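You operate a simulated robot arm through the tools that you are given. There is no shell and no other tool. Be economical: measure what you need, move in short steps, check, and stop when the job is done.

Carry out the task below with a simulated two-armed robot. There is one attempt and no reset: what you move stays moved.

Task
Pick up the 125 MM spacer fork from the top of the motor table with one hand, pass it to the other hand and put it on the clamp plate.

It is judged by the outcome, as a careful person would: the job done as asked, and still so three seconds after it is handed in. It fails if anything else is knocked over, pushed out of place, dropped, spilled or broken.

Robot
Two 6-joint arms with two-finger grippers on one trunk, on a base that drives. Base frame: it is fixed to the floor where the robot stands at the start and does not move with it; the origin is under the middle of the robot, x ahead of it, y to its left, z up. Lengths are in mm, angles in rad, forces in N, time in s.
The left shoulder is at the start at [61, 143, 900], the right one opposite. With the tool pointing down near the work surface each hand reaches from about 300 to 720 mm from the robot's upright axis, wherever it stands, measured 20 degrees to its own side. Places, roughly: clamp plate (25x72 cm) [-2160, 20, 860]. Payload 2.45 kg a hand.
Tool frame (each hand has its own): the origin (TCP) lies between the finger pads and is the grasp point; the fingertips stand 26 mm ahead of it; z points along the fingers, y is the line along which they close. The gripper opens to 96 mm. The gripper's body begins 69 mm behind the TCP.
Orientation is told as [roll, pitch, yaw] about the base's x, y, z axes, in that order, counted from this pose: with the fingers straight down and closing along the base's y, the tool's x points along the base's -x, its y along +y and its z along -z.

Tools
- The arms move only by the tool apply_moves. It takes "left_motion", "right_motion" or both (then of equal length, played together; a hand with none holds still); each is a list of rows, each an object of numbers (a shift or turn left out is 0, a gripper value left out holds the last): "tx", "ty", "tz": the shift along the base's x, y, z in cm; "rx", "ry", "rz": the turn, a rotation vector about the base's x, y, z in rad; "claw": the finger opening in cm, from 0 to 9.6. In form: [{"tx": .., "ty": .., "tz": .., "rx": .., "ry": .., "rz": .., "claw": ..}, ...]. A call has 1 to 10 rows; each row shifts and turns the commanded pose from where the row before left it. Each row takes 0.2 s and may step no farther than 50 mm and 0.15 rad from the row before; otherwise, or with a gripper value out of range, the whole call is refused. A pose out of reach is approached as far as the arm can. The call stops where the force on the tool passes 40 N (or 10 N more than at its start, if that is more) or the arm is blocked; 0.2 s more then pass. Each finger halts on what it meets, pressing with about 38 N; the grip force reading is that of the motor and also rises with nothing between the fingers. The clock runs only during rows and for 0.2 s after the last one: add rows that do not move to give the fingers time. It gives the time, the measured TCP pose, the force on the tool (base axes), the opening and the grip force at its end, in the units of the frame above (readings bear some noise), with the torque about the TCP (base axes, N m) and any sound that the robot's microphone picked up.
- Cameras (640 x 400 px; columns grow to the right, rows downward): "scene" is now at [134.9, 2.3, 1517.7]; the picture's right is [0.01, -1.00, 0.00], its down [-0.76, -0.01, -0.65] and it looks along [0.65, 0.01, -0.76] (base axes); focal length 277 px, centre (320, 200). "left" rides on the left gripper at [82, -3, -98] in its tool frame; the picture's right is [0.04, 1.00, 0.00], its down [-0.73, 0.03, -0.68] and it looks along [-0.68, 0.03, 0.73] (tool axes); focal length 256 px, centre (320, 200). "right" rides on the right gripper at [81, 3, -98] in its tool frame; the picture's right is [-0.04, 1.00, 0.00], its down [-0.73, -0.03, -0.68] and it looks along [-0.68, -0.03, 0.73] (tool axes); focal length 256 px, centre (320, 200). There is no depth. A picture from a camera that has moved, and an enlarged one, comes with that camera's place and axes in the base frame and with its lens. The place of the scene camera against the robot may be out by one fixed shift of up to 18 mm in any direction.
- capture(camera): a new picture of that camera. No time passes.
- move_column(by): slides the trunk up (or, below 0, down) by that many mm; the arms and the scene camera ride with it, the base frame stays. It gives what a move gives, with no picture.
- base_move(legs): drives the robot by 1 to 6 legs, each [ahead, turn to the left] in mm and rad, along the robot's own axes; the way and the turn of a leg run together, so that a leg with both is an arc; at most 1500 mm and 3.142 rad a leg. The arms and the cameras ride along, it lands a little off, and it stops where it bumps. It gives what a move gives.
- aim_head(pan, tilt): turns the head with the scene camera to pan (to the left, within 1.501 rad either way) and tilt (down, from -0.506 to 1.204), counted from straight ahead of the robot. It gives what a move gives.
- close_up(camera, box): a new picture of the part [left, top, right, bottom] of that camera's present view, enlarged. No time passes.
- hand_in(): hands the job in; it is judged then, once.

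Work in short steps. Places have to be worked out from the pictures, the camera data and where the tool is seen: move nearer, look again, correct. Check each grasp and each placing, and mend what went wrong. You have 120 turns and 88 pictures in all, those below and enlarged ones among them. Open the grippers and draw the arms clear of the work before you hand the job in, unless the task says otherwise; then end with one line.

The tools are called as a command line: name --argument value ..., lists and objects as JSON in quotes. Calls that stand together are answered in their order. apply_moves: Moves the arms, as the interface text tells. Its arguments: {"type":"object","properties":{"left_motion":{"type":"array","items":{"type":"object","properties":{"tx":{"type":"number"},"ty":{"type":"number"},"tz":{"type":"number"},"rx":{"type":"number"},"ry":{"type":"number"},"rz":{"type":"number"},"claw":{"type":"number"}}}},"right_motion":{"type":"array","items":{"type":"object","properties":{"tx":{"type":"number"},"ty":{"type":"number"},"tz":{"type":"number"},"rx":{"type":"number"},"ry":{"type":"number"},"rz":{"type":"number"},"claw":{"type":"number"}}}}},"required":[]} The other tools are called the same way: move_column (by) slides the trunk up or down; base_move (legs) drives the base; aim_head (pan, tilt) turns the head that bears the scene camera; capture (camera) takes a picture; close_up (camera, box) takes an enlarged picture of a part of a camera's view; hand_in () hands the job in.

At the start:

```text
clock: 0.0
left_tcp_pos: [488.3, 129.8, 1077.0]
left_tool_rot: [-0.001, -0.001, 0.004]
left_wrist_force: [-0.1, 0.6, 0.4]
left_ft_torque: [0.01, 0.01, -0.01]
left_grip_width: 96.0
left_finger_force: 0.0
right_tcp_pos: [451.8, -234.0, 1119.0]
right_tool_rot: [0.001, 0.001, 0.004]
right_wrist_force: [1.3, -0.2, 0.0]
right_ft_torque: [0.01, 0.0, -0.01]
right_grip_width: 95.7
right_finger_force: 0.1
trunk travel left (down, up): [-525.0, 65.0]
robot x, y, heading: [2.8, -1.4, -0.004]
head pan, tilt: [0.012, 0.864]
```

scene: 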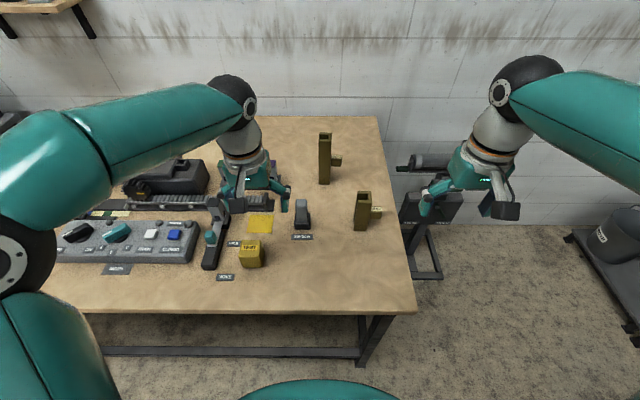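
right: 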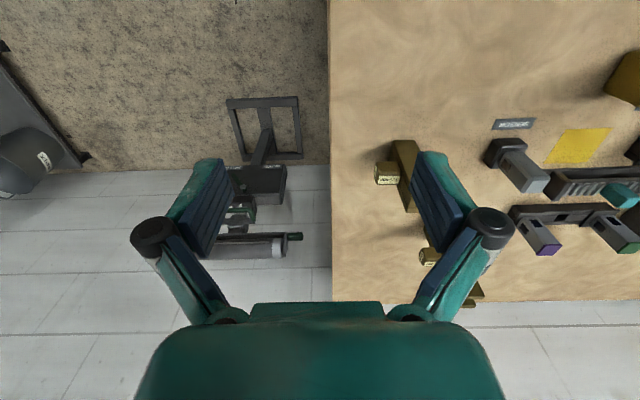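
left: 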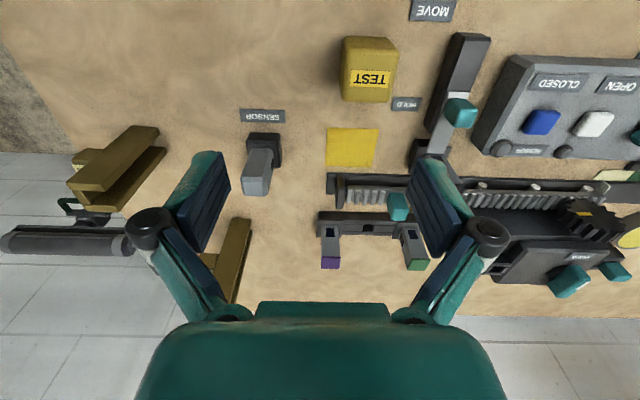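

The table ahead holds two olive forks with labels; I zoom in to read them.

close_up --camera "scene" --box '[280, 110, 420, 250]'

close_up --camera "right" --box '[340, 120, 500, 310]'

```text
2.86 times, centred on (350, 180) of scene
camera zoom: at [134.9, 2.3, 1517.7], right [0.01, -1.0, 0.0], down [-0.76, -0.01, -0.65], along [0.65, 0.01, -0.76], focal length 792 px, centre (234, 257)
```

zoom: 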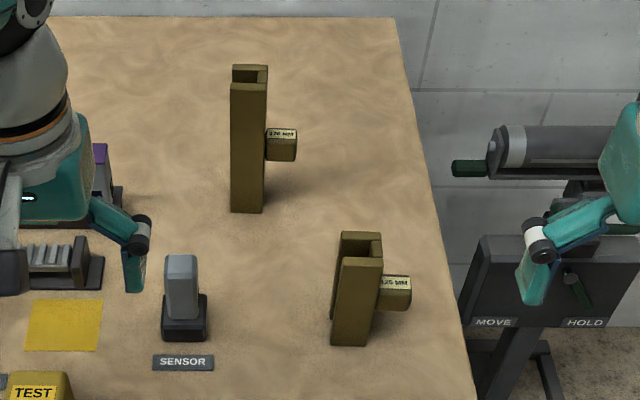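

```text
2.11 times, centred on (420, 215) of right
camera zoom: at [368.0, -231.7, 1216.6], right [0.04, 1.0, 0.0], down [0.73, -0.03, 0.68], along [0.68, -0.02, -0.73], focal length 539 px, centre (110, 168)
```

zoom: 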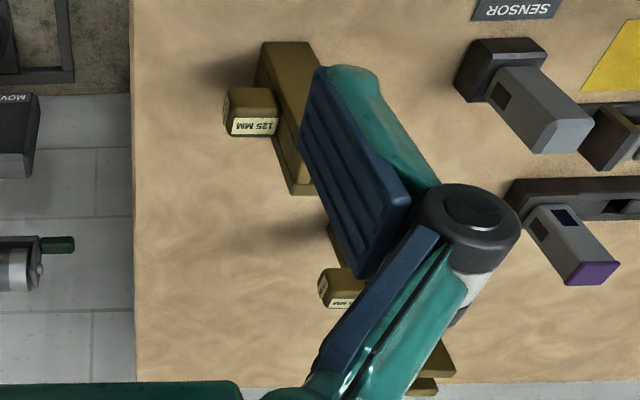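

The 125 MM fork is the nearer one, standing upright at about (590, -115), table top ~860. I move the right hand to align its camera for a better view.

apply_moves --right_motion '[{"ty": 4, "tx": -2}, {"ty": 4, "tx": -2}, {"ty": 3.5, "tx": -2}]'

capture --camera "right"

```text
clock: 0.8
left_tcp_pos: [488.1, 130.2, 1077.6]
left_tool_rot: [-0.002, -0.002, 0.005]
left_wrist_force: [-1.1, -0.3, 0.1]
left_ft_torque: [-0.01, 0.0, 0.04]
left_grip_width: 96.1
left_finger_force: 0.1
right_tcp_pos: [390.1, -118.3, 1119.2]
right_tool_rot: [0.0, 0.0, 0.003]
right_wrist_force: [-0.7, 0.3, -1.3]
right_ft_torque: [-0.01, 0.0, -0.01]
right_grip_width: 96.0
right_finger_force: 0.1
trunk travel left (down, up): [-525.0, 65.0]
robot x, y, heading: [0.9, 0.1, -0.001]
head pan, tilt: [0.012, 0.864]
```

```text
82 pictures are left
camera right: at [307.8, -115.1, 1217.8], right [0.04, 1.0, 0.0], down [0.73, -0.03, 0.68], along [0.68, -0.03, -0.73], focal length 256 px, centre (320, 200)
```

right: 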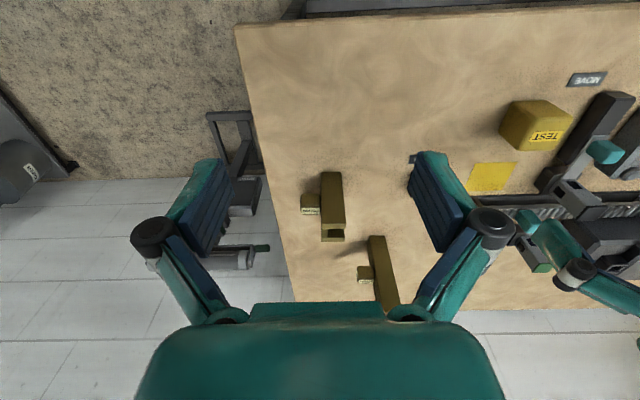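

close_up --camera "right" --box '[280, 150, 400, 250]'

close_up --camera "scene" --box '[330, 170, 410, 250]'

```text
4.00 times, centred on (340, 200) of right
camera zoom: at [307.8, -115.1, 1217.8], right [0.04, 1.0, 0.0], down [0.73, -0.03, 0.68], along [0.68, -0.03, -0.73], focal length 1024 px, centre (240, 200)
```

zoom: 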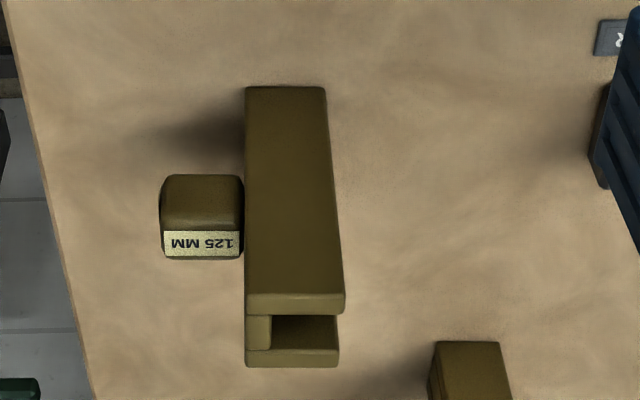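

```text
5.00 times, centred on (370, 210) of scene
camera zoom: at [134.2, 3.1, 1517.8], right [0.01, -1.0, 0.0], down [-0.76, -0.01, -0.65], along [0.65, 0.01, -0.76], focal length 1386 px, centre (70, 150)
```

zoom: 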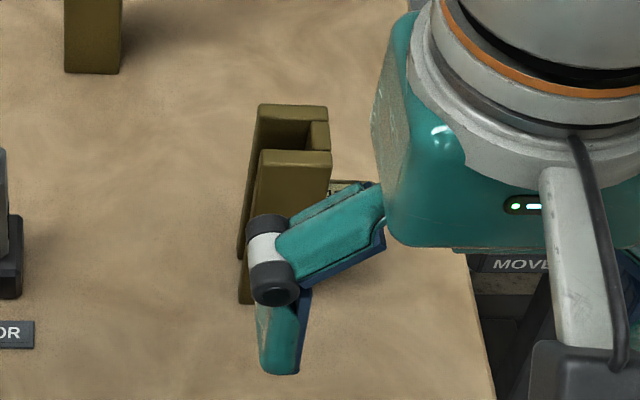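

Fork: U-channel, about 36×40 mm section, standing at x≈575–615, y≈−125…−90, with its handle on the −y side at z≈907–939. Plan: the right hand grips the handle, tilted in from the −y side, then the left hand takes the top. I swing the right hand aside and yaw it +90°.

apply_moves --right_motion '[{"ty": -2, "tx": 1, "rz": 0.15}, {"ty": -2, "tx": 1, "rz": 0.15}, {"ty": -2, "tx": 1, "rz": 0.15}, {"ty": -2, "tx": 1, "rz": 0.15}, {"ty": -2, "tx": 1, "rz": 0.15}, {"ty": -2, "tx": 1, "rz": 0.15}, {"ty": -1, "tx": 2, "rz": 0.15}, {"ty": -1, "tx": 2, "rz": 0.15}, {"ty": 0, "tx": 2, "rz": 0.15}, {"tx": 2, "rz": 0.15}]'

apply_moves --right_motion '[{"rz": 0.07, "tx": 2}, {"rx": 0.15, "tx": 2}, {"rx": 0.15, "tx": 2}, {"rx": 0.15}, {"rx": 0.05}]'

capture --camera "right"

capture --camera "scene"

```text
clock: 3.0
left_tcp_pos: [490.0, 129.1, 1076.0]
left_tool_rot: [-0.003, -0.002, 0.004]
left_wrist_force: [0.0, 0.3, 0.0]
left_ft_torque: [-0.02, 0.03, 0.01]
left_grip_width: 96.0
left_finger_force: 0.1
right_tcp_pos: [532.5, -258.3, 1118.0]
right_tool_rot: [0.002, 0.0, 1.506]
right_wrist_force: [0.7, 0.8, 1.7]
right_ft_torque: [0.01, -0.03, 0.01]
right_grip_width: 96.0
right_finger_force: 0.1
trunk travel left (down, up): [-525.0, 65.0]
robot x, y, heading: [-2.2, -2.1, -0.001]
head pan, tilt: [0.012, 0.864]
```

```text
clock: 4.2
left_tcp_pos: [489.1, 130.8, 1075.6]
left_tool_rot: [0.0, 0.0, 0.003]
left_wrist_force: [-0.5, -0.5, 0.0]
left_ft_torque: [0.02, 0.01, -0.03]
left_grip_width: 96.1
left_finger_force: 0.1
right_tcp_pos: [590.4, -258.9, 1117.8]
right_tool_rot: [0.0, -0.499, 1.575]
right_wrist_force: [0.3, 0.0, 0.4]
right_ft_torque: [0.0, 0.0, 0.03]
right_grip_width: 95.7
right_finger_force: 0.2
trunk travel left (down, up): [-525.0, 65.0]
robot x, y, heading: [1.8, 1.5, 0.004]
head pan, tilt: [0.012, 0.864]
```

```text
79 pictures are left
camera right: at [587.0, -378.3, 1165.3], right [-1.0, 0.03, 0.02], down [0.03, 0.32, 0.95], along [0.02, 0.95, -0.32], focal length 256 px, centre (320, 200)
```

right: 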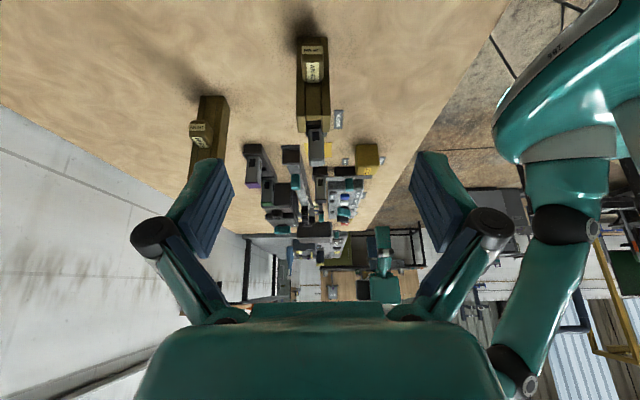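

```text
78 pictures are left
camera scene: at [135.7, 2.4, 1517.6], right [0.01, -1.0, 0.0], down [-0.76, -0.01, -0.65], along [0.65, 0.01, -0.76], focal length 277 px, centre (320, 200)
```

scene: 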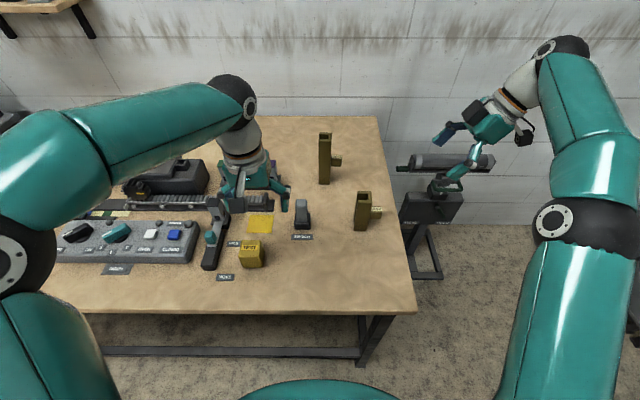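

The arm follows well. I zoom on the handle from this new side view.

close_up --camera "right" --box '[280, 25, 360, 135]'

```text
3.64 times, centred on (320, 80) of right
camera zoom: at [587.0, -378.3, 1165.3], right [-1.0, 0.03, 0.02], down [0.03, 0.32, 0.95], along [0.02, 0.95, -0.32], focal length 931 px, centre (320, 636)
```

zoom: 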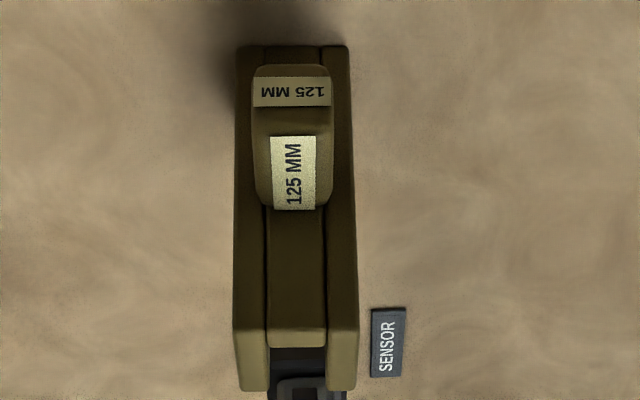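

From both views: table ≈852, fork top ≈977, centre x≈597; handle x 584–609, y −160…−125, z 907–929. I approach to a pre-grasp 120 mm back along the tool axis, opening the gripper to 60 mm.

apply_moves --right_motion '[{"tx": 0.66, "ty": 1.6, "tz": -3, "claw": 6}, {"ty": 1.7, "tz": -3}, {"ty": 1.7, "tz": -3.2}, {}]'

capture --camera "right"

close_up --camera "scene" --box '[320, 120, 480, 260]'

```text
clock: 5.2
left_tcp_pos: [488.6, 128.8, 1075.6]
left_tool_rot: [-0.003, -0.001, 0.004]
left_wrist_force: [-0.8, 0.4, -0.9]
left_ft_torque: [0.0, -0.02, -0.05]
left_grip_width: 96.0
left_finger_force: 0.1
right_tcp_pos: [597.4, -210.1, 1027.1]
right_tool_rot: [0.0, -0.498, 1.575]
right_wrist_force: [-1.3, -0.7, 1.1]
right_ft_torque: [-0.01, -0.07, 0.01]
right_grip_width: 60.0
right_finger_force: 0.1
trunk travel left (down, up): [-525.0, 65.0]
robot x, y, heading: [-0.8, 0.4, 0.0]
head pan, tilt: [0.012, 0.864]
```

```text
76 pictures are left
camera right: at [593.2, -328.2, 1074.7], right [-1.0, 0.03, 0.02], down [0.03, 0.32, 0.95], along [0.02, 0.95, -0.32], focal length 256 px, centre (320, 200)
```

right: 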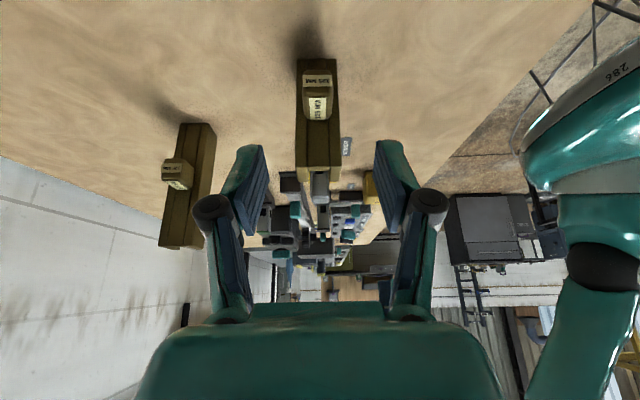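

```text
2.86 times, centred on (400, 190) of scene
camera zoom: at [134.7, 2.2, 1517.7], right [0.01, -1.0, 0.0], down [-0.76, -0.01, -0.65], along [0.65, 0.01, -0.76], focal length 792 px, centre (91, 229)
```

zoom: 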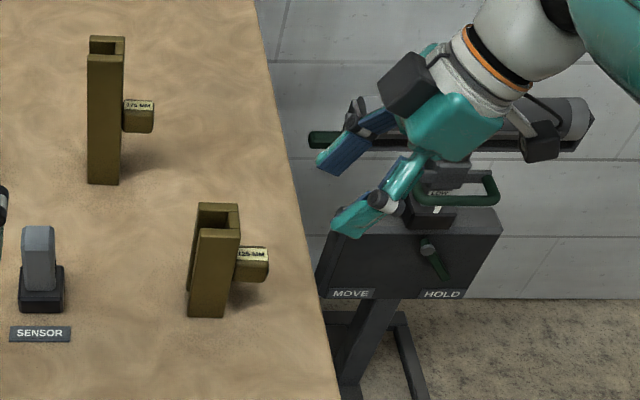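

Alignment is good (handle at x≈597). I advance 80 mm along the tool axis and look again.

apply_moves --right_motion '[{"ty": 1.0, "tz": -1.75}, {"ty": 1.0, "tz": -1.75}, {"ty": 1.0, "tz": -1.75}, {"ty": 0.9, "tz": -1.75}, {}]'

capture --camera "right"

close_up --camera "scene" --box '[330, 160, 430, 250]'

```text
clock: 6.4
left_tcp_pos: [487.9, 129.9, 1076.3]
left_tool_rot: [-0.003, -0.002, 0.003]
left_wrist_force: [0.0, -0.4, -0.3]
left_ft_torque: [-0.01, -0.01, 0.0]
left_grip_width: 95.9
left_finger_force: 0.2
right_tcp_pos: [598.0, -170.0, 957.1]
right_tool_rot: [-0.002, -0.498, 1.574]
right_wrist_force: [-0.6, 0.1, -0.1]
right_ft_torque: [-0.03, 0.01, 0.01]
right_grip_width: 59.8
right_finger_force: 0.1
trunk travel left (down, up): [-525.0, 65.0]
robot x, y, heading: [-0.2, 0.4, 0.0]
head pan, tilt: [0.012, 0.864]
```

```text
74 pictures are left
camera right: at [593.5, -288.7, 1004.6], right [-1.0, 0.03, 0.02], down [0.03, 0.32, 0.95], along [0.03, 0.95, -0.32], focal length 256 px, centre (320, 200)
```

right: 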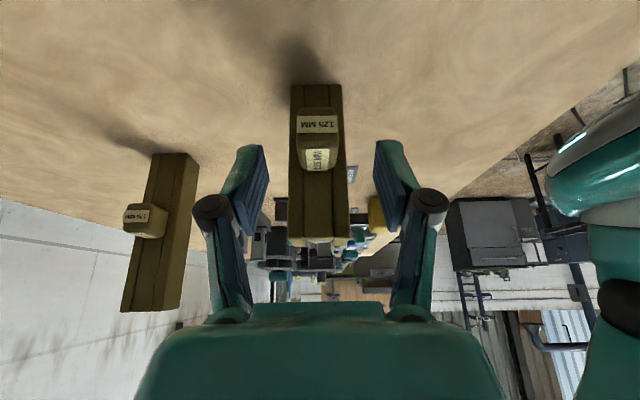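

```text
4.44 times, centred on (380, 205) of scene
camera zoom: at [134.9, 2.3, 1517.7], right [0.01, -1.0, 0.0], down [-0.76, -0.01, -0.65], along [0.65, 0.01, -0.76], focal length 1232 px, centre (53, 178)
```

zoom: 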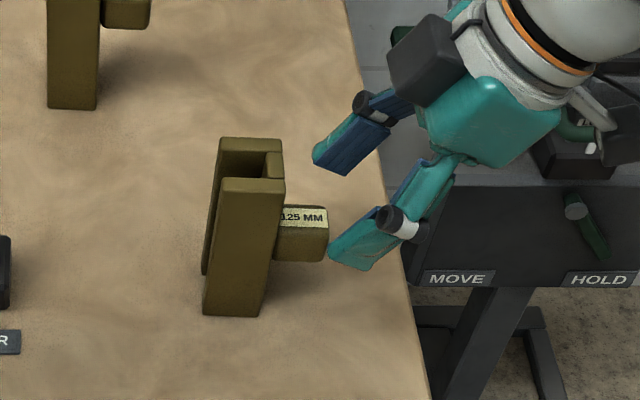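

Fingers straddle the handle line nicely. I advance the last 40 mm to TCP ≈ (597, −151, 921) and look before closing.

apply_moves --right_motion '[{"ty": 0.9, "tz": -1.8}, {"ty": 0.9, "tz": -1.8}, {}]'

capture --camera "right"

close_up --camera "scene" --box '[330, 160, 430, 250]'

```text
clock: 7.2
left_tcp_pos: [488.7, 129.9, 1075.5]
left_tool_rot: [-0.004, -0.002, 0.004]
left_wrist_force: [-0.2, -0.4, 0.4]
left_ft_torque: [-0.01, 0.01, -0.01]
left_grip_width: 96.3
left_finger_force: 0.0
right_tcp_pos: [597.5, -152.9, 921.6]
right_tool_rot: [0.0, -0.499, 1.573]
right_wrist_force: [0.5, -0.1, -0.5]
right_ft_torque: [0.02, 0.0, -0.05]
right_grip_width: 59.8
right_finger_force: 0.1
trunk travel left (down, up): [-525.0, 65.0]
robot x, y, heading: [-0.7, 1.3, 0.006]
head pan, tilt: [0.012, 0.864]
```

```text
72 pictures are left
camera right: at [593.7, -271.2, 968.3], right [-1.0, 0.03, 0.02], down [0.03, 0.32, 0.95], along [0.03, 0.95, -0.32], focal length 256 px, centre (320, 200)
```

right: 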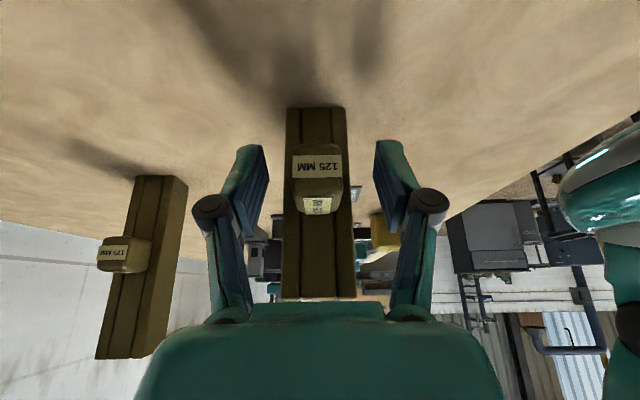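

```text
4.44 times, centred on (380, 205) of scene
camera zoom: at [135.0, 2.3, 1517.7], right [0.01, -1.0, 0.0], down [-0.76, -0.01, -0.65], along [0.65, 0.01, -0.76], focal length 1232 px, centre (53, 178)
```

zoom: 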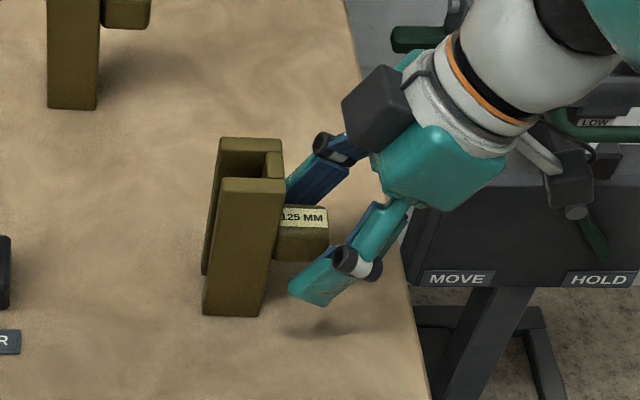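

The handle lies between the pads. I close the right gripper.

apply_moves --right_motion '[{"claw": 3.2}, {"claw": 2.6}, {"claw": 1.0}, {}, {}]'

close_up --camera "scene" --box '[330, 160, 430, 250]'

```text
clock: 8.4
left_tcp_pos: [489.0, 131.0, 1076.8]
left_tool_rot: [-0.002, -0.002, 0.003]
left_wrist_force: [1.0, -0.7, 0.4]
left_ft_torque: [0.01, 0.01, -0.03]
left_grip_width: 95.9
left_finger_force: 0.1
right_tcp_pos: [598.4, -153.3, 922.3]
right_tool_rot: [0.001, -0.5, 1.573]
right_wrist_force: [2.8, 0.7, 1.8]
right_ft_torque: [-0.01, -0.02, -0.05]
right_grip_width: 25.7
right_finger_force: 38.7
trunk travel left (down, up): [-525.0, 65.0]
robot x, y, heading: [1.9, 0.0, 0.003]
head pan, tilt: [0.012, 0.864]
```

```text
4.44 times, centred on (380, 205) of scene
camera zoom: at [135.3, 2.4, 1517.7], right [0.01, -1.0, 0.0], down [-0.76, -0.01, -0.65], along [0.65, 0.01, -0.76], focal length 1232 px, centre (53, 178)
```

zoom: 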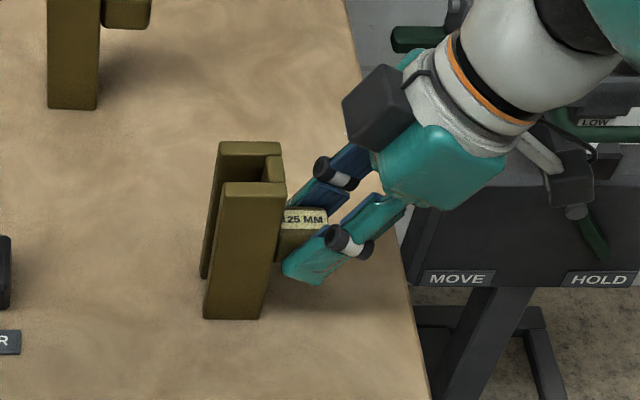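

Held at 25.7 mm with 38 N. I lift straight up.

apply_moves --right_motion '[{"tz": 0.5}, {"tz": 1}, {"tz": 2}, {"tz": 3}, {"tz": 3}, {"tz": 3}, {}]'

capture --camera "scene"

capture --camera "right"

```text
clock: 10.0
left_tcp_pos: [489.4, 130.3, 1076.8]
left_tool_rot: [-0.003, -0.001, 0.004]
left_wrist_force: [-0.6, -0.5, 0.1]
left_ft_torque: [-0.05, 0.05, 0.01]
left_grip_width: 96.1
left_finger_force: 0.1
right_tcp_pos: [598.0, -151.1, 1044.8]
right_tool_rot: [0.002, -0.499, 1.571]
right_wrist_force: [-0.6, -0.3, -5.0]
right_ft_torque: [-0.19, -0.02, -0.01]
right_grip_width: 25.8
right_finger_force: 37.6
trunk travel left (down, up): [-525.0, 65.0]
robot x, y, heading: [2.9, 3.5, 0.004]
head pan, tilt: [0.012, 0.864]
```

```text
69 pictures are left
camera scene: at [136.0, 2.1, 1517.5], right [0.01, -1.0, 0.0], down [-0.76, -0.01, -0.65], along [0.65, 0.01, -0.76], focal length 277 px, centre (320, 200)
```

scene: 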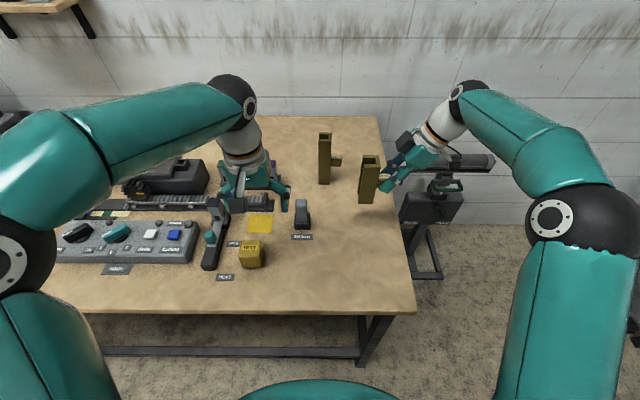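

```text
68 pictures are left
camera right: at [593.5, -271.0, 1092.6], right [-1.0, 0.03, 0.02], down [0.03, 0.32, 0.95], along [0.02, 0.95, -0.32], focal length 256 px, centre (320, 200)
```

right: 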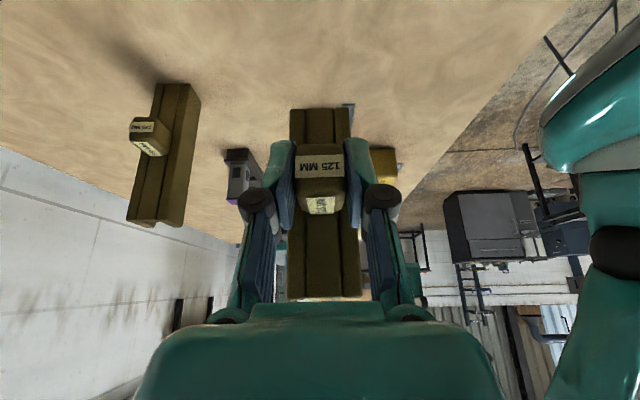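

The fork is firmly held (about 0.5 kg) and level. Before planning the handover I look at the gripper housing shapes for clearance.

close_up --camera "scene" --box '[350, 80, 500, 220]'

close_up --camera "scene" --box '[190, 70, 310, 220]'

```text
2.86 times, centred on (425, 150) of scene
camera zoom: at [136.0, 2.1, 1517.5], right [0.01, -1.0, 0.0], down [-0.76, -0.01, -0.65], along [0.65, 0.01, -0.76], focal length 792 px, centre (20, 343)
```

zoom: 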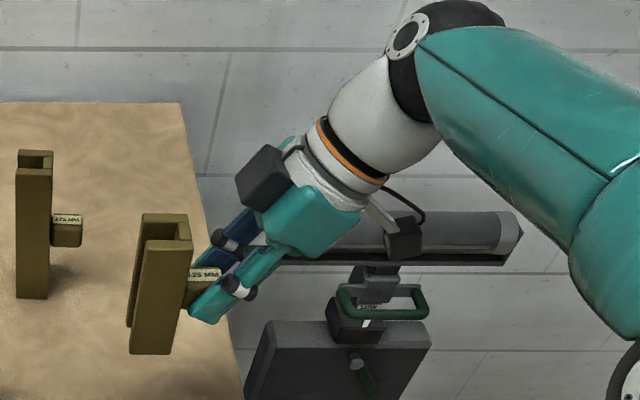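

```text
2.67 times, centred on (250, 145) of scene
camera zoom: at [136.0, 2.1, 1517.5], right [0.01, -1.0, 0.0], down [-0.76, -0.01, -0.65], along [0.65, 0.01, -0.76], focal length 740 px, centre (507, 347)
```

zoom: 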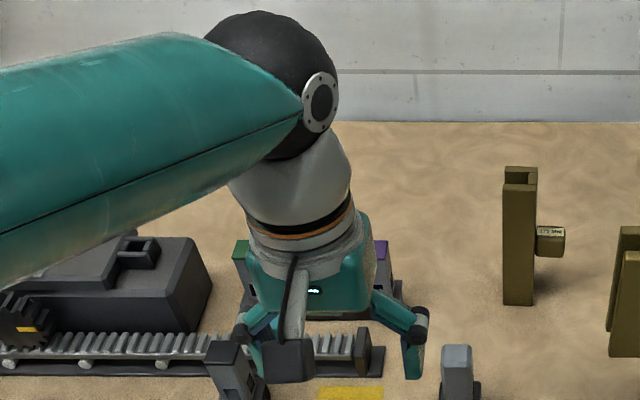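

An electronics box sits on the inner side of the gripper, so I'll bring the left hand in leaning 0.8 rad from the +y side for clearance. First I raise and yaw the left hand −90°, then tilt it.

apply_moves --left_motion '[{"ty": 0.8, "tz": 1.4, "rz": -0.15}, {"ty": 0.8, "tz": 1.4, "rz": -0.15}, {"ty": 0.8, "tz": 1.4, "rz": -0.15}, {"ty": 0.8, "tz": 1.4, "rz": -0.15}, {"ty": 0.8, "tz": 1.4, "rz": -0.15}, {"ty": 0.8, "tz": 1.4, "rz": -0.15}, {"ty": 0.8, "tz": 1, "rz": -0.15}, {"ty": 0.8, "tz": 1, "rz": -0.15}, {"rz": -0.15}, {"rz": -0.15}]'

apply_moves --left_motion '[{"rz": -0.07, "claw": 7}, {"rx": -0.15}, {"rx": -0.15}, {"rx": -0.15}, {"rx": -0.15}, {"rx": -0.15}, {"rx": -0.05}, {}]'

apply_moves --right_motion '[{"tx": -3, "ty": 2.5, "tz": 0}, {"tx": -3, "ty": 2.5}, {"tx": -3, "ty": 2.5}, {"tx": -3, "ty": 2.5, "tz": -1}, {"ty": 0.6}, {}]'

capture --camera "scene"

capture --camera "left"

```text
clock: 12.2
left_tcp_pos: [489.5, 195.4, 1180.2]
left_tool_rot: [-0.003, -0.003, -1.501]
left_wrist_force: [0.5, 0.8, 0.6]
left_ft_torque: [-0.01, 0.0, 0.01]
left_grip_width: 95.8
left_finger_force: 0.2
right_tcp_pos: [596.1, -151.6, 1045.0]
right_tool_rot: [-0.001, -0.5, 1.572]
right_wrist_force: [-0.3, -0.6, -4.2]
right_ft_torque: [-0.22, 0.01, -0.03]
right_grip_width: 25.5
right_finger_force: 38.3
trunk travel left (down, up): [-525.0, 65.0]
robot x, y, heading: [2.7, -0.5, 0.003]
head pan, tilt: [0.012, 0.864]
```

```text
clock: 14.0
left_tcp_pos: [488.7, 193.2, 1179.7]
left_tool_rot: [-0.009, -0.803, -1.564]
left_wrist_force: [-0.1, -0.9, 0.7]
left_ft_torque: [-0.01, -0.02, 0.03]
left_grip_width: 70.0
left_finger_force: 0.1
right_tcp_pos: [596.4, -151.5, 1044.3]
right_tool_rot: [-0.001, -0.499, 1.574]
right_wrist_force: [0.8, -0.5, -5.5]
right_ft_torque: [-0.21, -0.01, -0.01]
right_grip_width: 25.4
right_finger_force: 37.9
trunk travel left (down, up): [-525.0, 65.0]
robot x, y, heading: [1.3, -0.6, 0.002]
head pan, tilt: [0.012, 0.864]
```

```text
clock: 15.4
left_tcp_pos: [488.3, 193.4, 1181.0]
left_tool_rot: [-0.007, -0.801, -1.563]
left_wrist_force: [0.8, -0.2, -0.2]
left_ft_torque: [0.01, 0.07, 0.04]
left_grip_width: 69.9
left_finger_force: 0.0
right_tcp_pos: [477.2, -46.9, 1033.9]
right_tool_rot: [-0.001, -0.5, 1.572]
right_wrist_force: [-0.2, 0.9, -4.4]
right_ft_torque: [-0.18, -0.02, 0.0]
right_grip_width: 25.6
right_finger_force: 38.3
trunk travel left (down, up): [-525.0, 65.0]
robot x, y, heading: [-1.2, 0.2, -0.002]
head pan, tilt: [0.012, 0.864]
```

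```text
65 pictures are left
camera scene: at [135.0, 2.3, 1517.7], right [0.01, -1.0, 0.0], down [-0.76, -0.01, -0.65], along [0.65, 0.01, -0.76], focal length 277 px, centre (320, 200)
```

scene: 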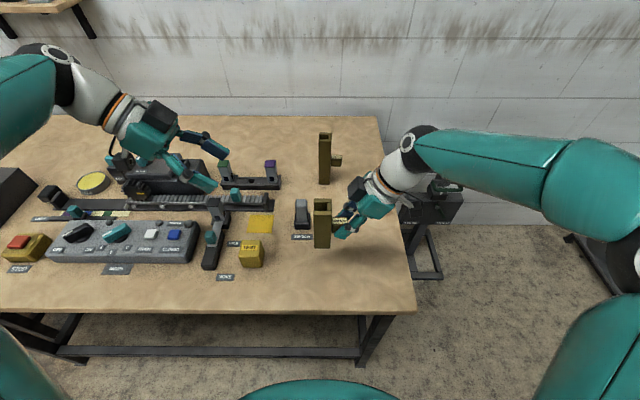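

```text
64 pictures are left
camera left: at [484.4, 321.5, 1189.7], right [1.0, 0.03, -0.03], down [0.03, -0.02, 1.0], along [0.03, -1.0, -0.02], focal length 256 px, centre (320, 200)
```

left: 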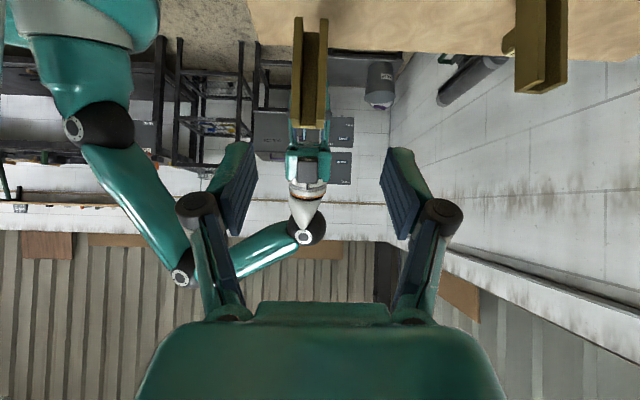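

Fork top is at z≈1092, x≈479, y≈0. I bring the left hand to 130 mm back along its approach axis.

apply_moves --left_motion '[{"tx": -0.4, "ty": -3.2, "tz": -0.4}, {"tx": -0.5, "ty": -3.2, "tz": -0.4}, {"ty": -3.3, "tz": -0.4}, {}]'

capture --camera "left"

close_up --camera "scene" --box '[160, 80, 440, 260]'

```text
clock: 16.4
left_tcp_pos: [480.7, 97.1, 1168.1]
left_tool_rot: [-0.008, -0.801, -1.562]
left_wrist_force: [0.7, -0.1, -0.8]
left_ft_torque: [0.01, 0.04, -0.05]
left_grip_width: 69.9
left_finger_force: 0.0
right_tcp_pos: [475.8, -45.9, 1033.7]
right_tool_rot: [0.0, -0.499, 1.574]
right_wrist_force: [-0.5, 0.0, -5.2]
right_ft_torque: [-0.18, 0.03, 0.01]
right_grip_width: 25.5
right_finger_force: 38.3
trunk travel left (down, up): [-525.0, 65.0]
robot x, y, heading: [-0.6, -0.0, -0.007]
head pan, tilt: [0.012, 0.864]
```

```text
63 pictures are left
camera left: at [476.3, 224.1, 1177.1], right [1.0, 0.03, -0.03], down [0.03, -0.02, 1.0], along [0.03, -1.0, -0.02], focal length 256 px, centre (320, 200)
```

left: 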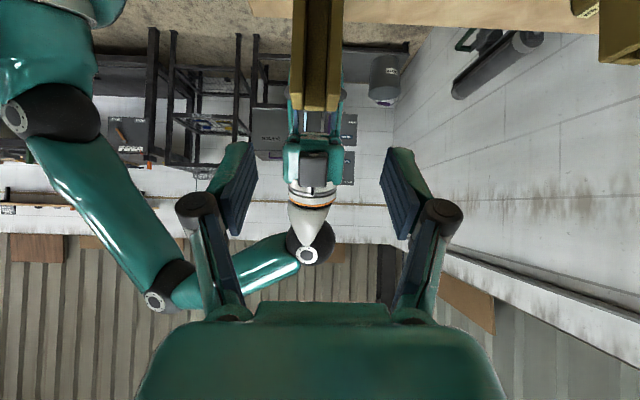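

```text
2.22 times, centred on (300, 170) of scene
camera zoom: at [135.2, 2.8, 1517.7], right [0.01, -1.0, 0.0], down [-0.76, -0.01, -0.65], along [0.65, 0.01, -0.76], focal length 616 px, centre (364, 267)
```

zoom: 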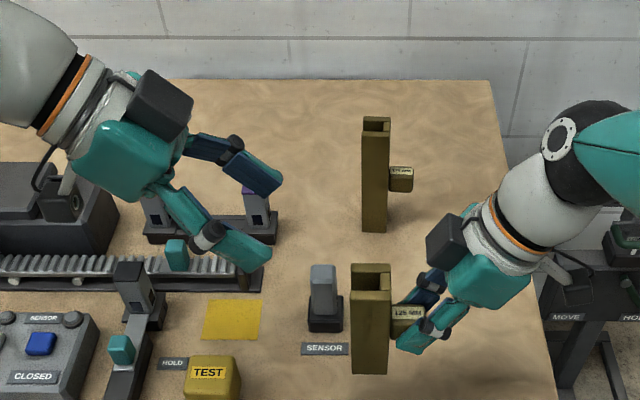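

Aligned (fork x≈478, top z≈1090–1098). I advance 80 mm along the left approach axis.

apply_moves --left_motion '[{"tx": -0.25, "ty": -1.5, "tz": -1.4}, {"ty": -1.5, "tz": -1.4}, {"ty": -1.4, "tz": -1.4}, {"ty": -1.4, "tz": -1.3}, {}]'

capture --camera "left"

close_up --camera "scene" --box '[230, 120, 430, 260]'

```text
clock: 17.6
left_tcp_pos: [475.8, 39.2, 1114.4]
left_tool_rot: [-0.007, -0.801, -1.565]
left_wrist_force: [0.2, 0.0, 0.6]
left_ft_torque: [0.0, 0.02, -0.04]
left_grip_width: 70.0
left_finger_force: 0.1
right_tcp_pos: [476.3, -46.7, 1035.1]
right_tool_rot: [0.0, -0.5, 1.574]
right_wrist_force: [-0.9, 0.2, -4.1]
right_ft_torque: [-0.23, -0.03, 0.02]
right_grip_width: 25.6
right_finger_force: 38.2
trunk travel left (down, up): [-525.0, 65.0]
robot x, y, heading: [-1.4, 1.3, 0.0]
head pan, tilt: [0.012, 0.864]
```

```text
61 pictures are left
camera left: at [472.8, 166.4, 1122.8], right [1.0, 0.03, -0.03], down [0.03, -0.02, 1.0], along [0.03, -1.0, -0.02], focal length 256 px, centre (320, 200)
```

left: 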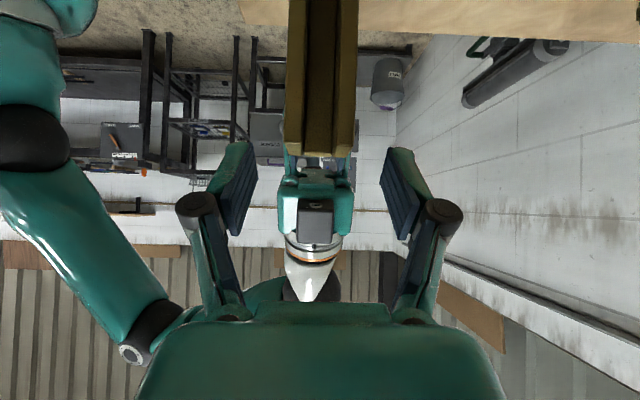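

```text
2.86 times, centred on (330, 190) of scene
camera zoom: at [135.2, 2.4, 1517.7], right [0.01, -1.0, 0.0], down [-0.76, -0.01, -0.65], along [0.65, 0.01, -0.76], focal length 792 px, centre (291, 229)
```

zoom: 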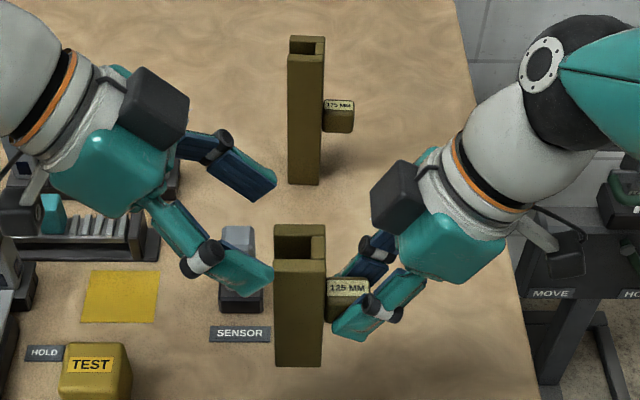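

Good alignment, and ample box clearance. I advance the final 50 mm to TCP ≈ (477, 3, 1079).

apply_moves --left_motion '[{"tx": 0.1, "ty": -1.2, "tz": -1.2}, {"ty": -1.2, "tz": -1.2}, {"ty": -1.2, "tz": -1.1}, {}]'

capture --camera "left"

close_up --camera "scene" --box '[230, 120, 430, 260]'

```text
clock: 18.6
left_tcp_pos: [477.2, 3.2, 1078.6]
left_tool_rot: [-0.007, -0.801, -1.563]
left_wrist_force: [0.3, 0.5, -0.1]
left_ft_torque: [0.01, -0.01, -0.03]
left_grip_width: 69.9
left_finger_force: 0.0
right_tcp_pos: [475.9, -46.2, 1034.1]
right_tool_rot: [-0.001, -0.499, 1.573]
right_wrist_force: [-0.7, -0.1, -4.7]
right_ft_torque: [-0.2, 0.0, 0.02]
right_grip_width: 25.8
right_finger_force: 38.2
trunk travel left (down, up): [-525.0, 65.0]
robot x, y, heading: [-0.5, -1.0, -0.002]
head pan, tilt: [0.012, 0.864]
```

```text
59 pictures are left
camera left: at [473.5, 130.8, 1087.9], right [1.0, 0.03, -0.03], down [0.03, -0.02, 1.0], along [0.03, -1.0, -0.02], focal length 256 px, centre (320, 200)
```

left: 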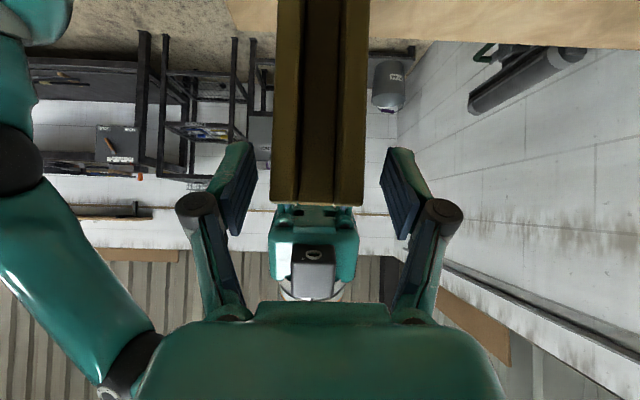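

```text
2.86 times, centred on (330, 190) of scene
camera zoom: at [135.2, 2.5, 1517.7], right [0.01, -1.0, 0.0], down [-0.76, -0.01, -0.65], along [0.65, 0.01, -0.76], focal length 792 px, centre (291, 229)
```

zoom: 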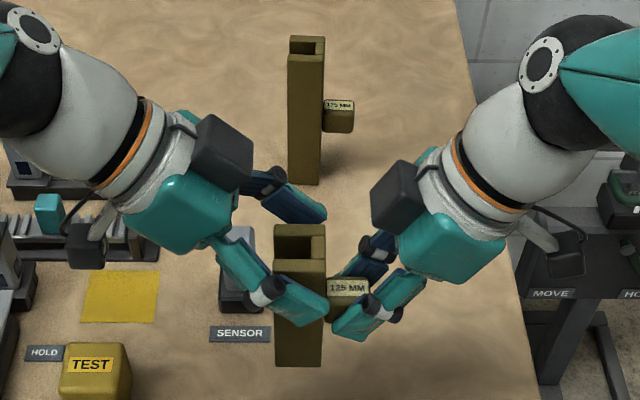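

Left pads straddle the fork top, clear of the right fingers by about 20 mm. I close the left gripper.

apply_moves --left_motion '[{"claw": 5}, {"claw": 4.2}, {"claw": 2.5}, {}, {}]'

close_up --camera "scene" --box '[230, 120, 430, 260]'

```text
clock: 19.8
left_tcp_pos: [476.9, 3.2, 1078.8]
left_tool_rot: [-0.01, -0.802, -1.561]
left_wrist_force: [-10.7, 2.8, 3.6]
left_ft_torque: [-0.14, 0.42, -0.43]
left_grip_width: 41.5
left_finger_force: 37.9
right_tcp_pos: [477.3, -47.1, 1033.5]
right_tool_rot: [0.0, -0.499, 1.572]
right_wrist_force: [10.9, -2.8, -8.3]
right_ft_torque: [-0.18, 0.07, -0.11]
right_grip_width: 25.5
right_finger_force: 38.1
trunk travel left (down, up): [-525.0, 65.0]
robot x, y, heading: [-2.4, 3.3, -0.004]
head pan, tilt: [0.012, 0.864]
```

```text
2.86 times, centred on (330, 190) of scene
camera zoom: at [135.4, 2.3, 1517.6], right [0.01, -1.0, 0.0], down [-0.76, -0.01, -0.65], along [0.65, 0.01, -0.76], focal length 792 px, centre (291, 229)
```

zoom: 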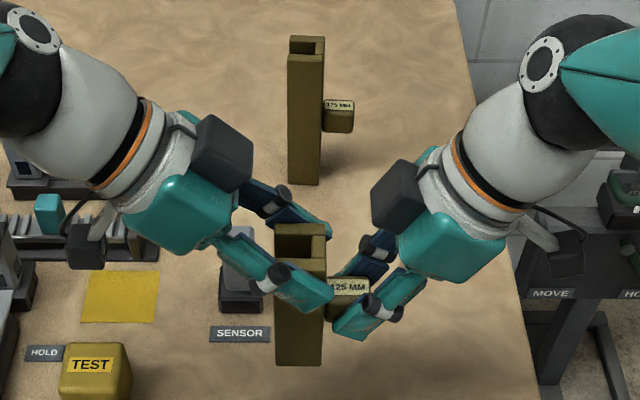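

Left grips at 41.5 mm. I open the right gripper and withdraw it toward −y.

apply_moves --right_motion '[{"claw": 3.5}, {"claw": 5}, {"claw": 6}, {}, {"ty": -1.5, "tz": 0.3}, {"ty": -3, "tz": 0.5}, {"ty": -4}, {"ty": -4}, {"ty": -4}, {}]'

capture --camera "scene"

capture --camera "left"

```text
clock: 22.0
left_tcp_pos: [479.3, 3.7, 1078.2]
left_tool_rot: [-0.009, -0.802, -1.561]
left_wrist_force: [0.2, 0.2, 0.2]
left_ft_torque: [0.04, -0.01, 0.0]
left_grip_width: 41.6
left_finger_force: 37.9
right_tcp_pos: [476.0, -211.4, 1042.2]
right_tool_rot: [0.001, -0.499, 1.575]
right_wrist_force: [0.4, -0.3, -0.6]
right_ft_torque: [0.0, -0.02, 0.01]
right_grip_width: 60.0
right_finger_force: 0.1
trunk travel left (down, up): [-525.0, 65.0]
robot x, y, heading: [0.8, 0.8, -0.001]
head pan, tilt: [0.012, 0.864]
```

```text
56 pictures are left
camera scene: at [135.3, 2.7, 1517.6], right [0.01, -1.0, 0.0], down [-0.76, -0.01, -0.65], along [0.65, 0.01, -0.76], focal length 277 px, centre (320, 200)
```

scene: 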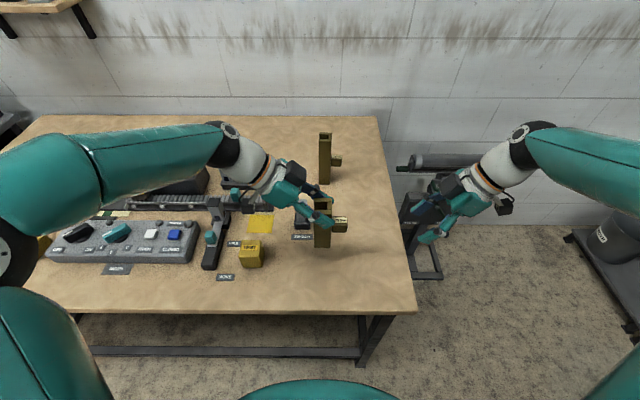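

```text
55 pictures are left
camera left: at [473.7, 131.3, 1087.8], right [1.0, 0.03, -0.03], down [0.04, -0.02, 1.0], along [0.03, -1.0, -0.02], focal length 256 px, centre (320, 200)
```

left: 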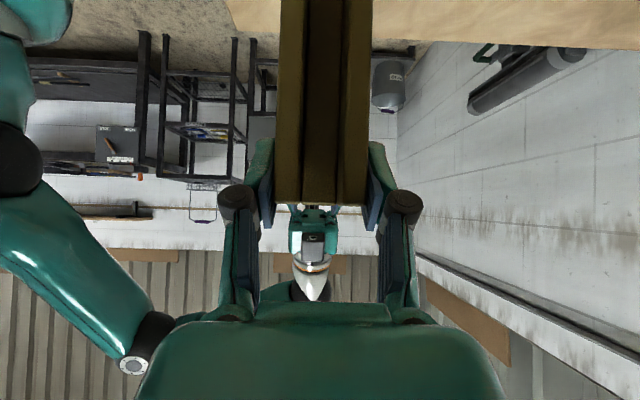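

The handover worked. I raise the left hand and pull both hands inward before leaving the table, checking that the reading shows the weight.

apply_moves --left_motion '[{"tz": 2}, {"tz": 3}, {"tz": 3, "tx": -1}, {"tx": -3}, {"tx": -3}, {"tx": -2}, {}]' --right_motion '[{"tz": 2}, {"tz": 3}, {"tz": 3, "tx": -1}, {"tx": -3}, {"tx": -3}, {"tx": -2}, {}]'

aim_head --pan 1.45 --tilt 0.5

capture --camera "scene"

aim_head --pan -1.45 --tilt 0.5

capture --camera "scene"

```text
clock: 23.6
left_tcp_pos: [387.1, 2.2, 1157.3]
left_tool_rot: [-0.009, -0.801, -1.563]
left_wrist_force: [-0.6, -0.4, -4.7]
left_ft_torque: [0.01, -0.01, -0.06]
left_grip_width: 41.5
left_finger_force: 37.9
right_tcp_pos: [386.2, -211.8, 1122.5]
right_tool_rot: [0.001, -0.499, 1.574]
right_wrist_force: [-0.1, 0.4, 0.4]
right_ft_torque: [0.03, 0.0, -0.03]
right_grip_width: 60.0
right_finger_force: 0.0
trunk travel left (down, up): [-525.0, 65.0]
robot x, y, heading: [2.4, 0.0, 0.001]
head pan, tilt: [0.012, 0.864]
```

```text
clock: 25.2
left_tcp_pos: [388.7, 1.8, 1159.8]
left_tool_rot: [-0.007, -0.8, -1.564]
left_wrist_force: [0.1, -0.3, -4.4]
left_ft_torque: [0.03, -0.01, 0.03]
left_grip_width: 41.5
left_finger_force: 37.8
right_tcp_pos: [386.9, -211.5, 1123.9]
right_tool_rot: [0.0, -0.499, 1.576]
right_wrist_force: [0.2, -0.7, -0.8]
right_ft_torque: [0.02, -0.04, -0.03]
right_grip_width: 60.1
right_finger_force: 0.0
trunk travel left (down, up): [-525.0, 65.0]
robot x, y, heading: [-1.4, 0.3, -0.0]
head pan, tilt: [1.45, 0.499]
```

```text
54 pictures are left
camera scene: at [68.6, 91.6, 1548.8], right [0.99, -0.12, 0.0], down [-0.06, -0.48, -0.88], along [0.11, 0.87, -0.48], focal length 277 px, centre (320, 200)
```

scene: 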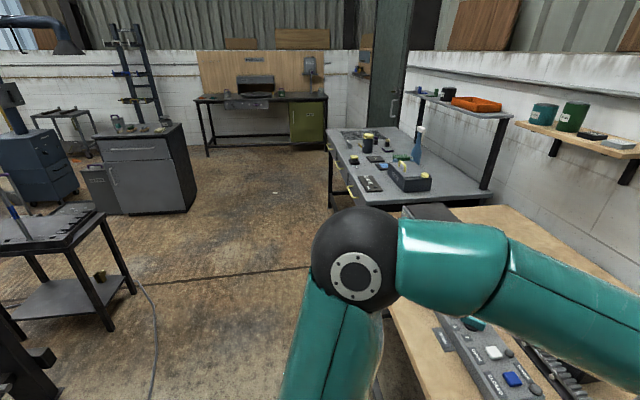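

```text
clock: 27.7
left_tcp_pos: [388.2, 3.2, 1157.9]
left_tool_rot: [-0.008, -0.801, -1.564]
left_wrist_force: [0.2, -0.2, -4.4]
left_ft_torque: [0.01, 0.01, -0.01]
left_grip_width: 41.5
left_finger_force: 38.5
right_tcp_pos: [386.1, -211.7, 1123.7]
right_tool_rot: [0.0, -0.5, 1.575]
right_wrist_force: [0.7, 0.4, 0.0]
right_ft_torque: [-0.01, -0.02, -0.01]
right_grip_width: 60.0
right_finger_force: 0.1
trunk travel left (down, up): [-525.0, 65.0]
robot x, y, heading: [0.6, -0.5, -0.002]
head pan, tilt: [-1.45, 0.499]
```

```text
53 pictures are left
camera scene: at [68.5, -89.0, 1548.8], right [-0.99, -0.12, 0.0], down [-0.06, 0.48, -0.88], along [0.11, -0.87, -0.48], focal length 277 px, centre (320, 200)
```

scene: 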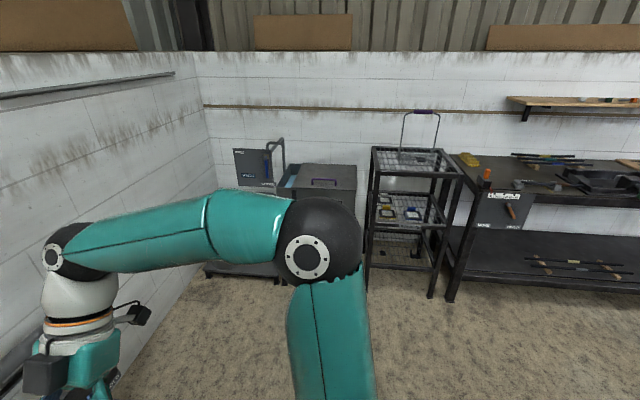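

The weight (~4.7 N) is on the left hand. I back off 300 mm from the table and turn partway left to see what lies behind.

base_move --legs '[[-300, 0]]'

aim_head --pan 1.5 --tilt 0.6

capture --camera "scene"

aim_head --pan -1.5 --tilt 0.6

capture --camera "scene"

```text
clock: 29.8
left_tcp_pos: [86.0, 1.9, 1159.5]
left_tool_rot: [-0.008, -0.8, -1.564]
left_wrist_force: [-0.6, 0.2, -4.4]
left_ft_torque: [0.04, 0.02, 0.01]
left_grip_width: 41.3
left_finger_force: 38.0
right_tcp_pos: [84.7, -212.0, 1124.4]
right_tool_rot: [-0.001, -0.499, 1.573]
right_wrist_force: [-0.3, -0.1, 0.8]
right_ft_torque: [0.0, -0.03, 0.02]
right_grip_width: 59.5
right_finger_force: 0.2
trunk travel left (down, up): [-525.0, 65.0]
robot x, y, heading: [-301.9, -1.2, -0.001]
head pan, tilt: [-1.45, 0.499]
```

```text
clock: 32.3
left_tcp_pos: [87.3, 2.0, 1159.3]
left_tool_rot: [-0.008, -0.801, -1.564]
left_wrist_force: [-0.1, -0.3, -4.2]
left_ft_torque: [0.0, 0.01, 0.0]
left_grip_width: 41.5
left_finger_force: 38.4
right_tcp_pos: [86.5, -211.7, 1124.2]
right_tool_rot: [0.0, -0.499, 1.574]
right_wrist_force: [-0.5, 0.1, -0.2]
right_ft_torque: [0.02, -0.01, -0.04]
right_grip_width: 59.9
right_finger_force: 0.1
trunk travel left (down, up): [-525.0, 65.0]
robot x, y, heading: [-299.4, 2.0, -0.002]
head pan, tilt: [1.499, 0.6]
```

```text
52 pictures are left
camera scene: at [-237.2, 89.5, 1539.7], right [1.0, -0.07, 0.0], down [-0.04, -0.56, -0.83], along [0.06, 0.82, -0.56], focal length 277 px, centre (320, 200)
```

scene: 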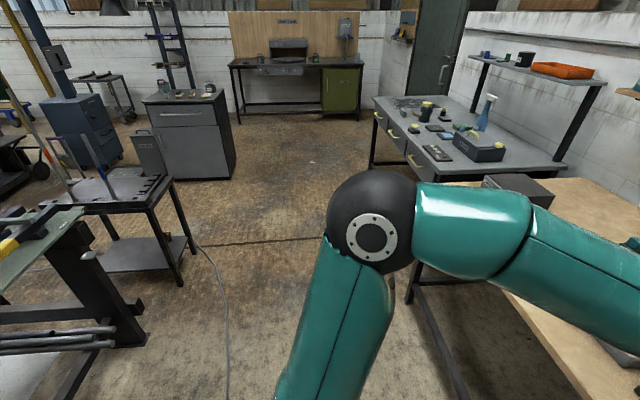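

```text
clock: 34.9
left_tcp_pos: [85.3, 2.5, 1159.0]
left_tool_rot: [-0.01, -0.8, -1.564]
left_wrist_force: [0.7, -0.1, -4.1]
left_ft_torque: [0.03, 0.01, 0.06]
left_grip_width: 41.8
left_finger_force: 38.4
right_tcp_pos: [85.6, -211.8, 1124.7]
right_tool_rot: [0.001, -0.5, 1.574]
right_wrist_force: [0.2, -0.6, 0.5]
right_ft_torque: [0.01, 0.0, 0.0]
right_grip_width: 59.8
right_finger_force: 0.1
trunk travel left (down, up): [-525.0, 65.0]
robot x, y, heading: [-300.1, 1.6, 0.0]
head pan, tilt: [-1.499, 0.6]
```

```text
51 pictures are left
camera scene: at [-237.2, -86.8, 1539.7], right [-1.0, -0.07, 0.0], down [-0.04, 0.56, -0.83], along [0.06, -0.82, -0.56], focal length 277 px, centre (320, 200)
```

scene: 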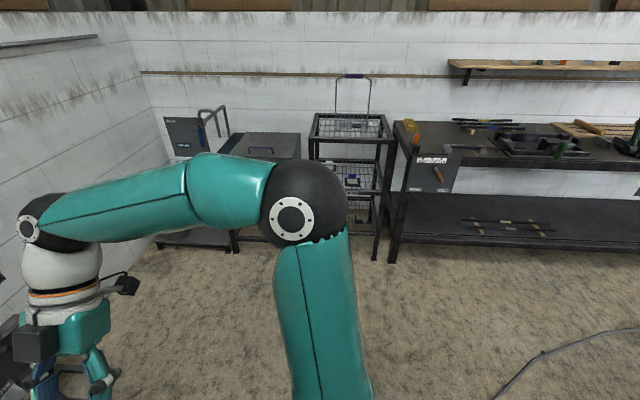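

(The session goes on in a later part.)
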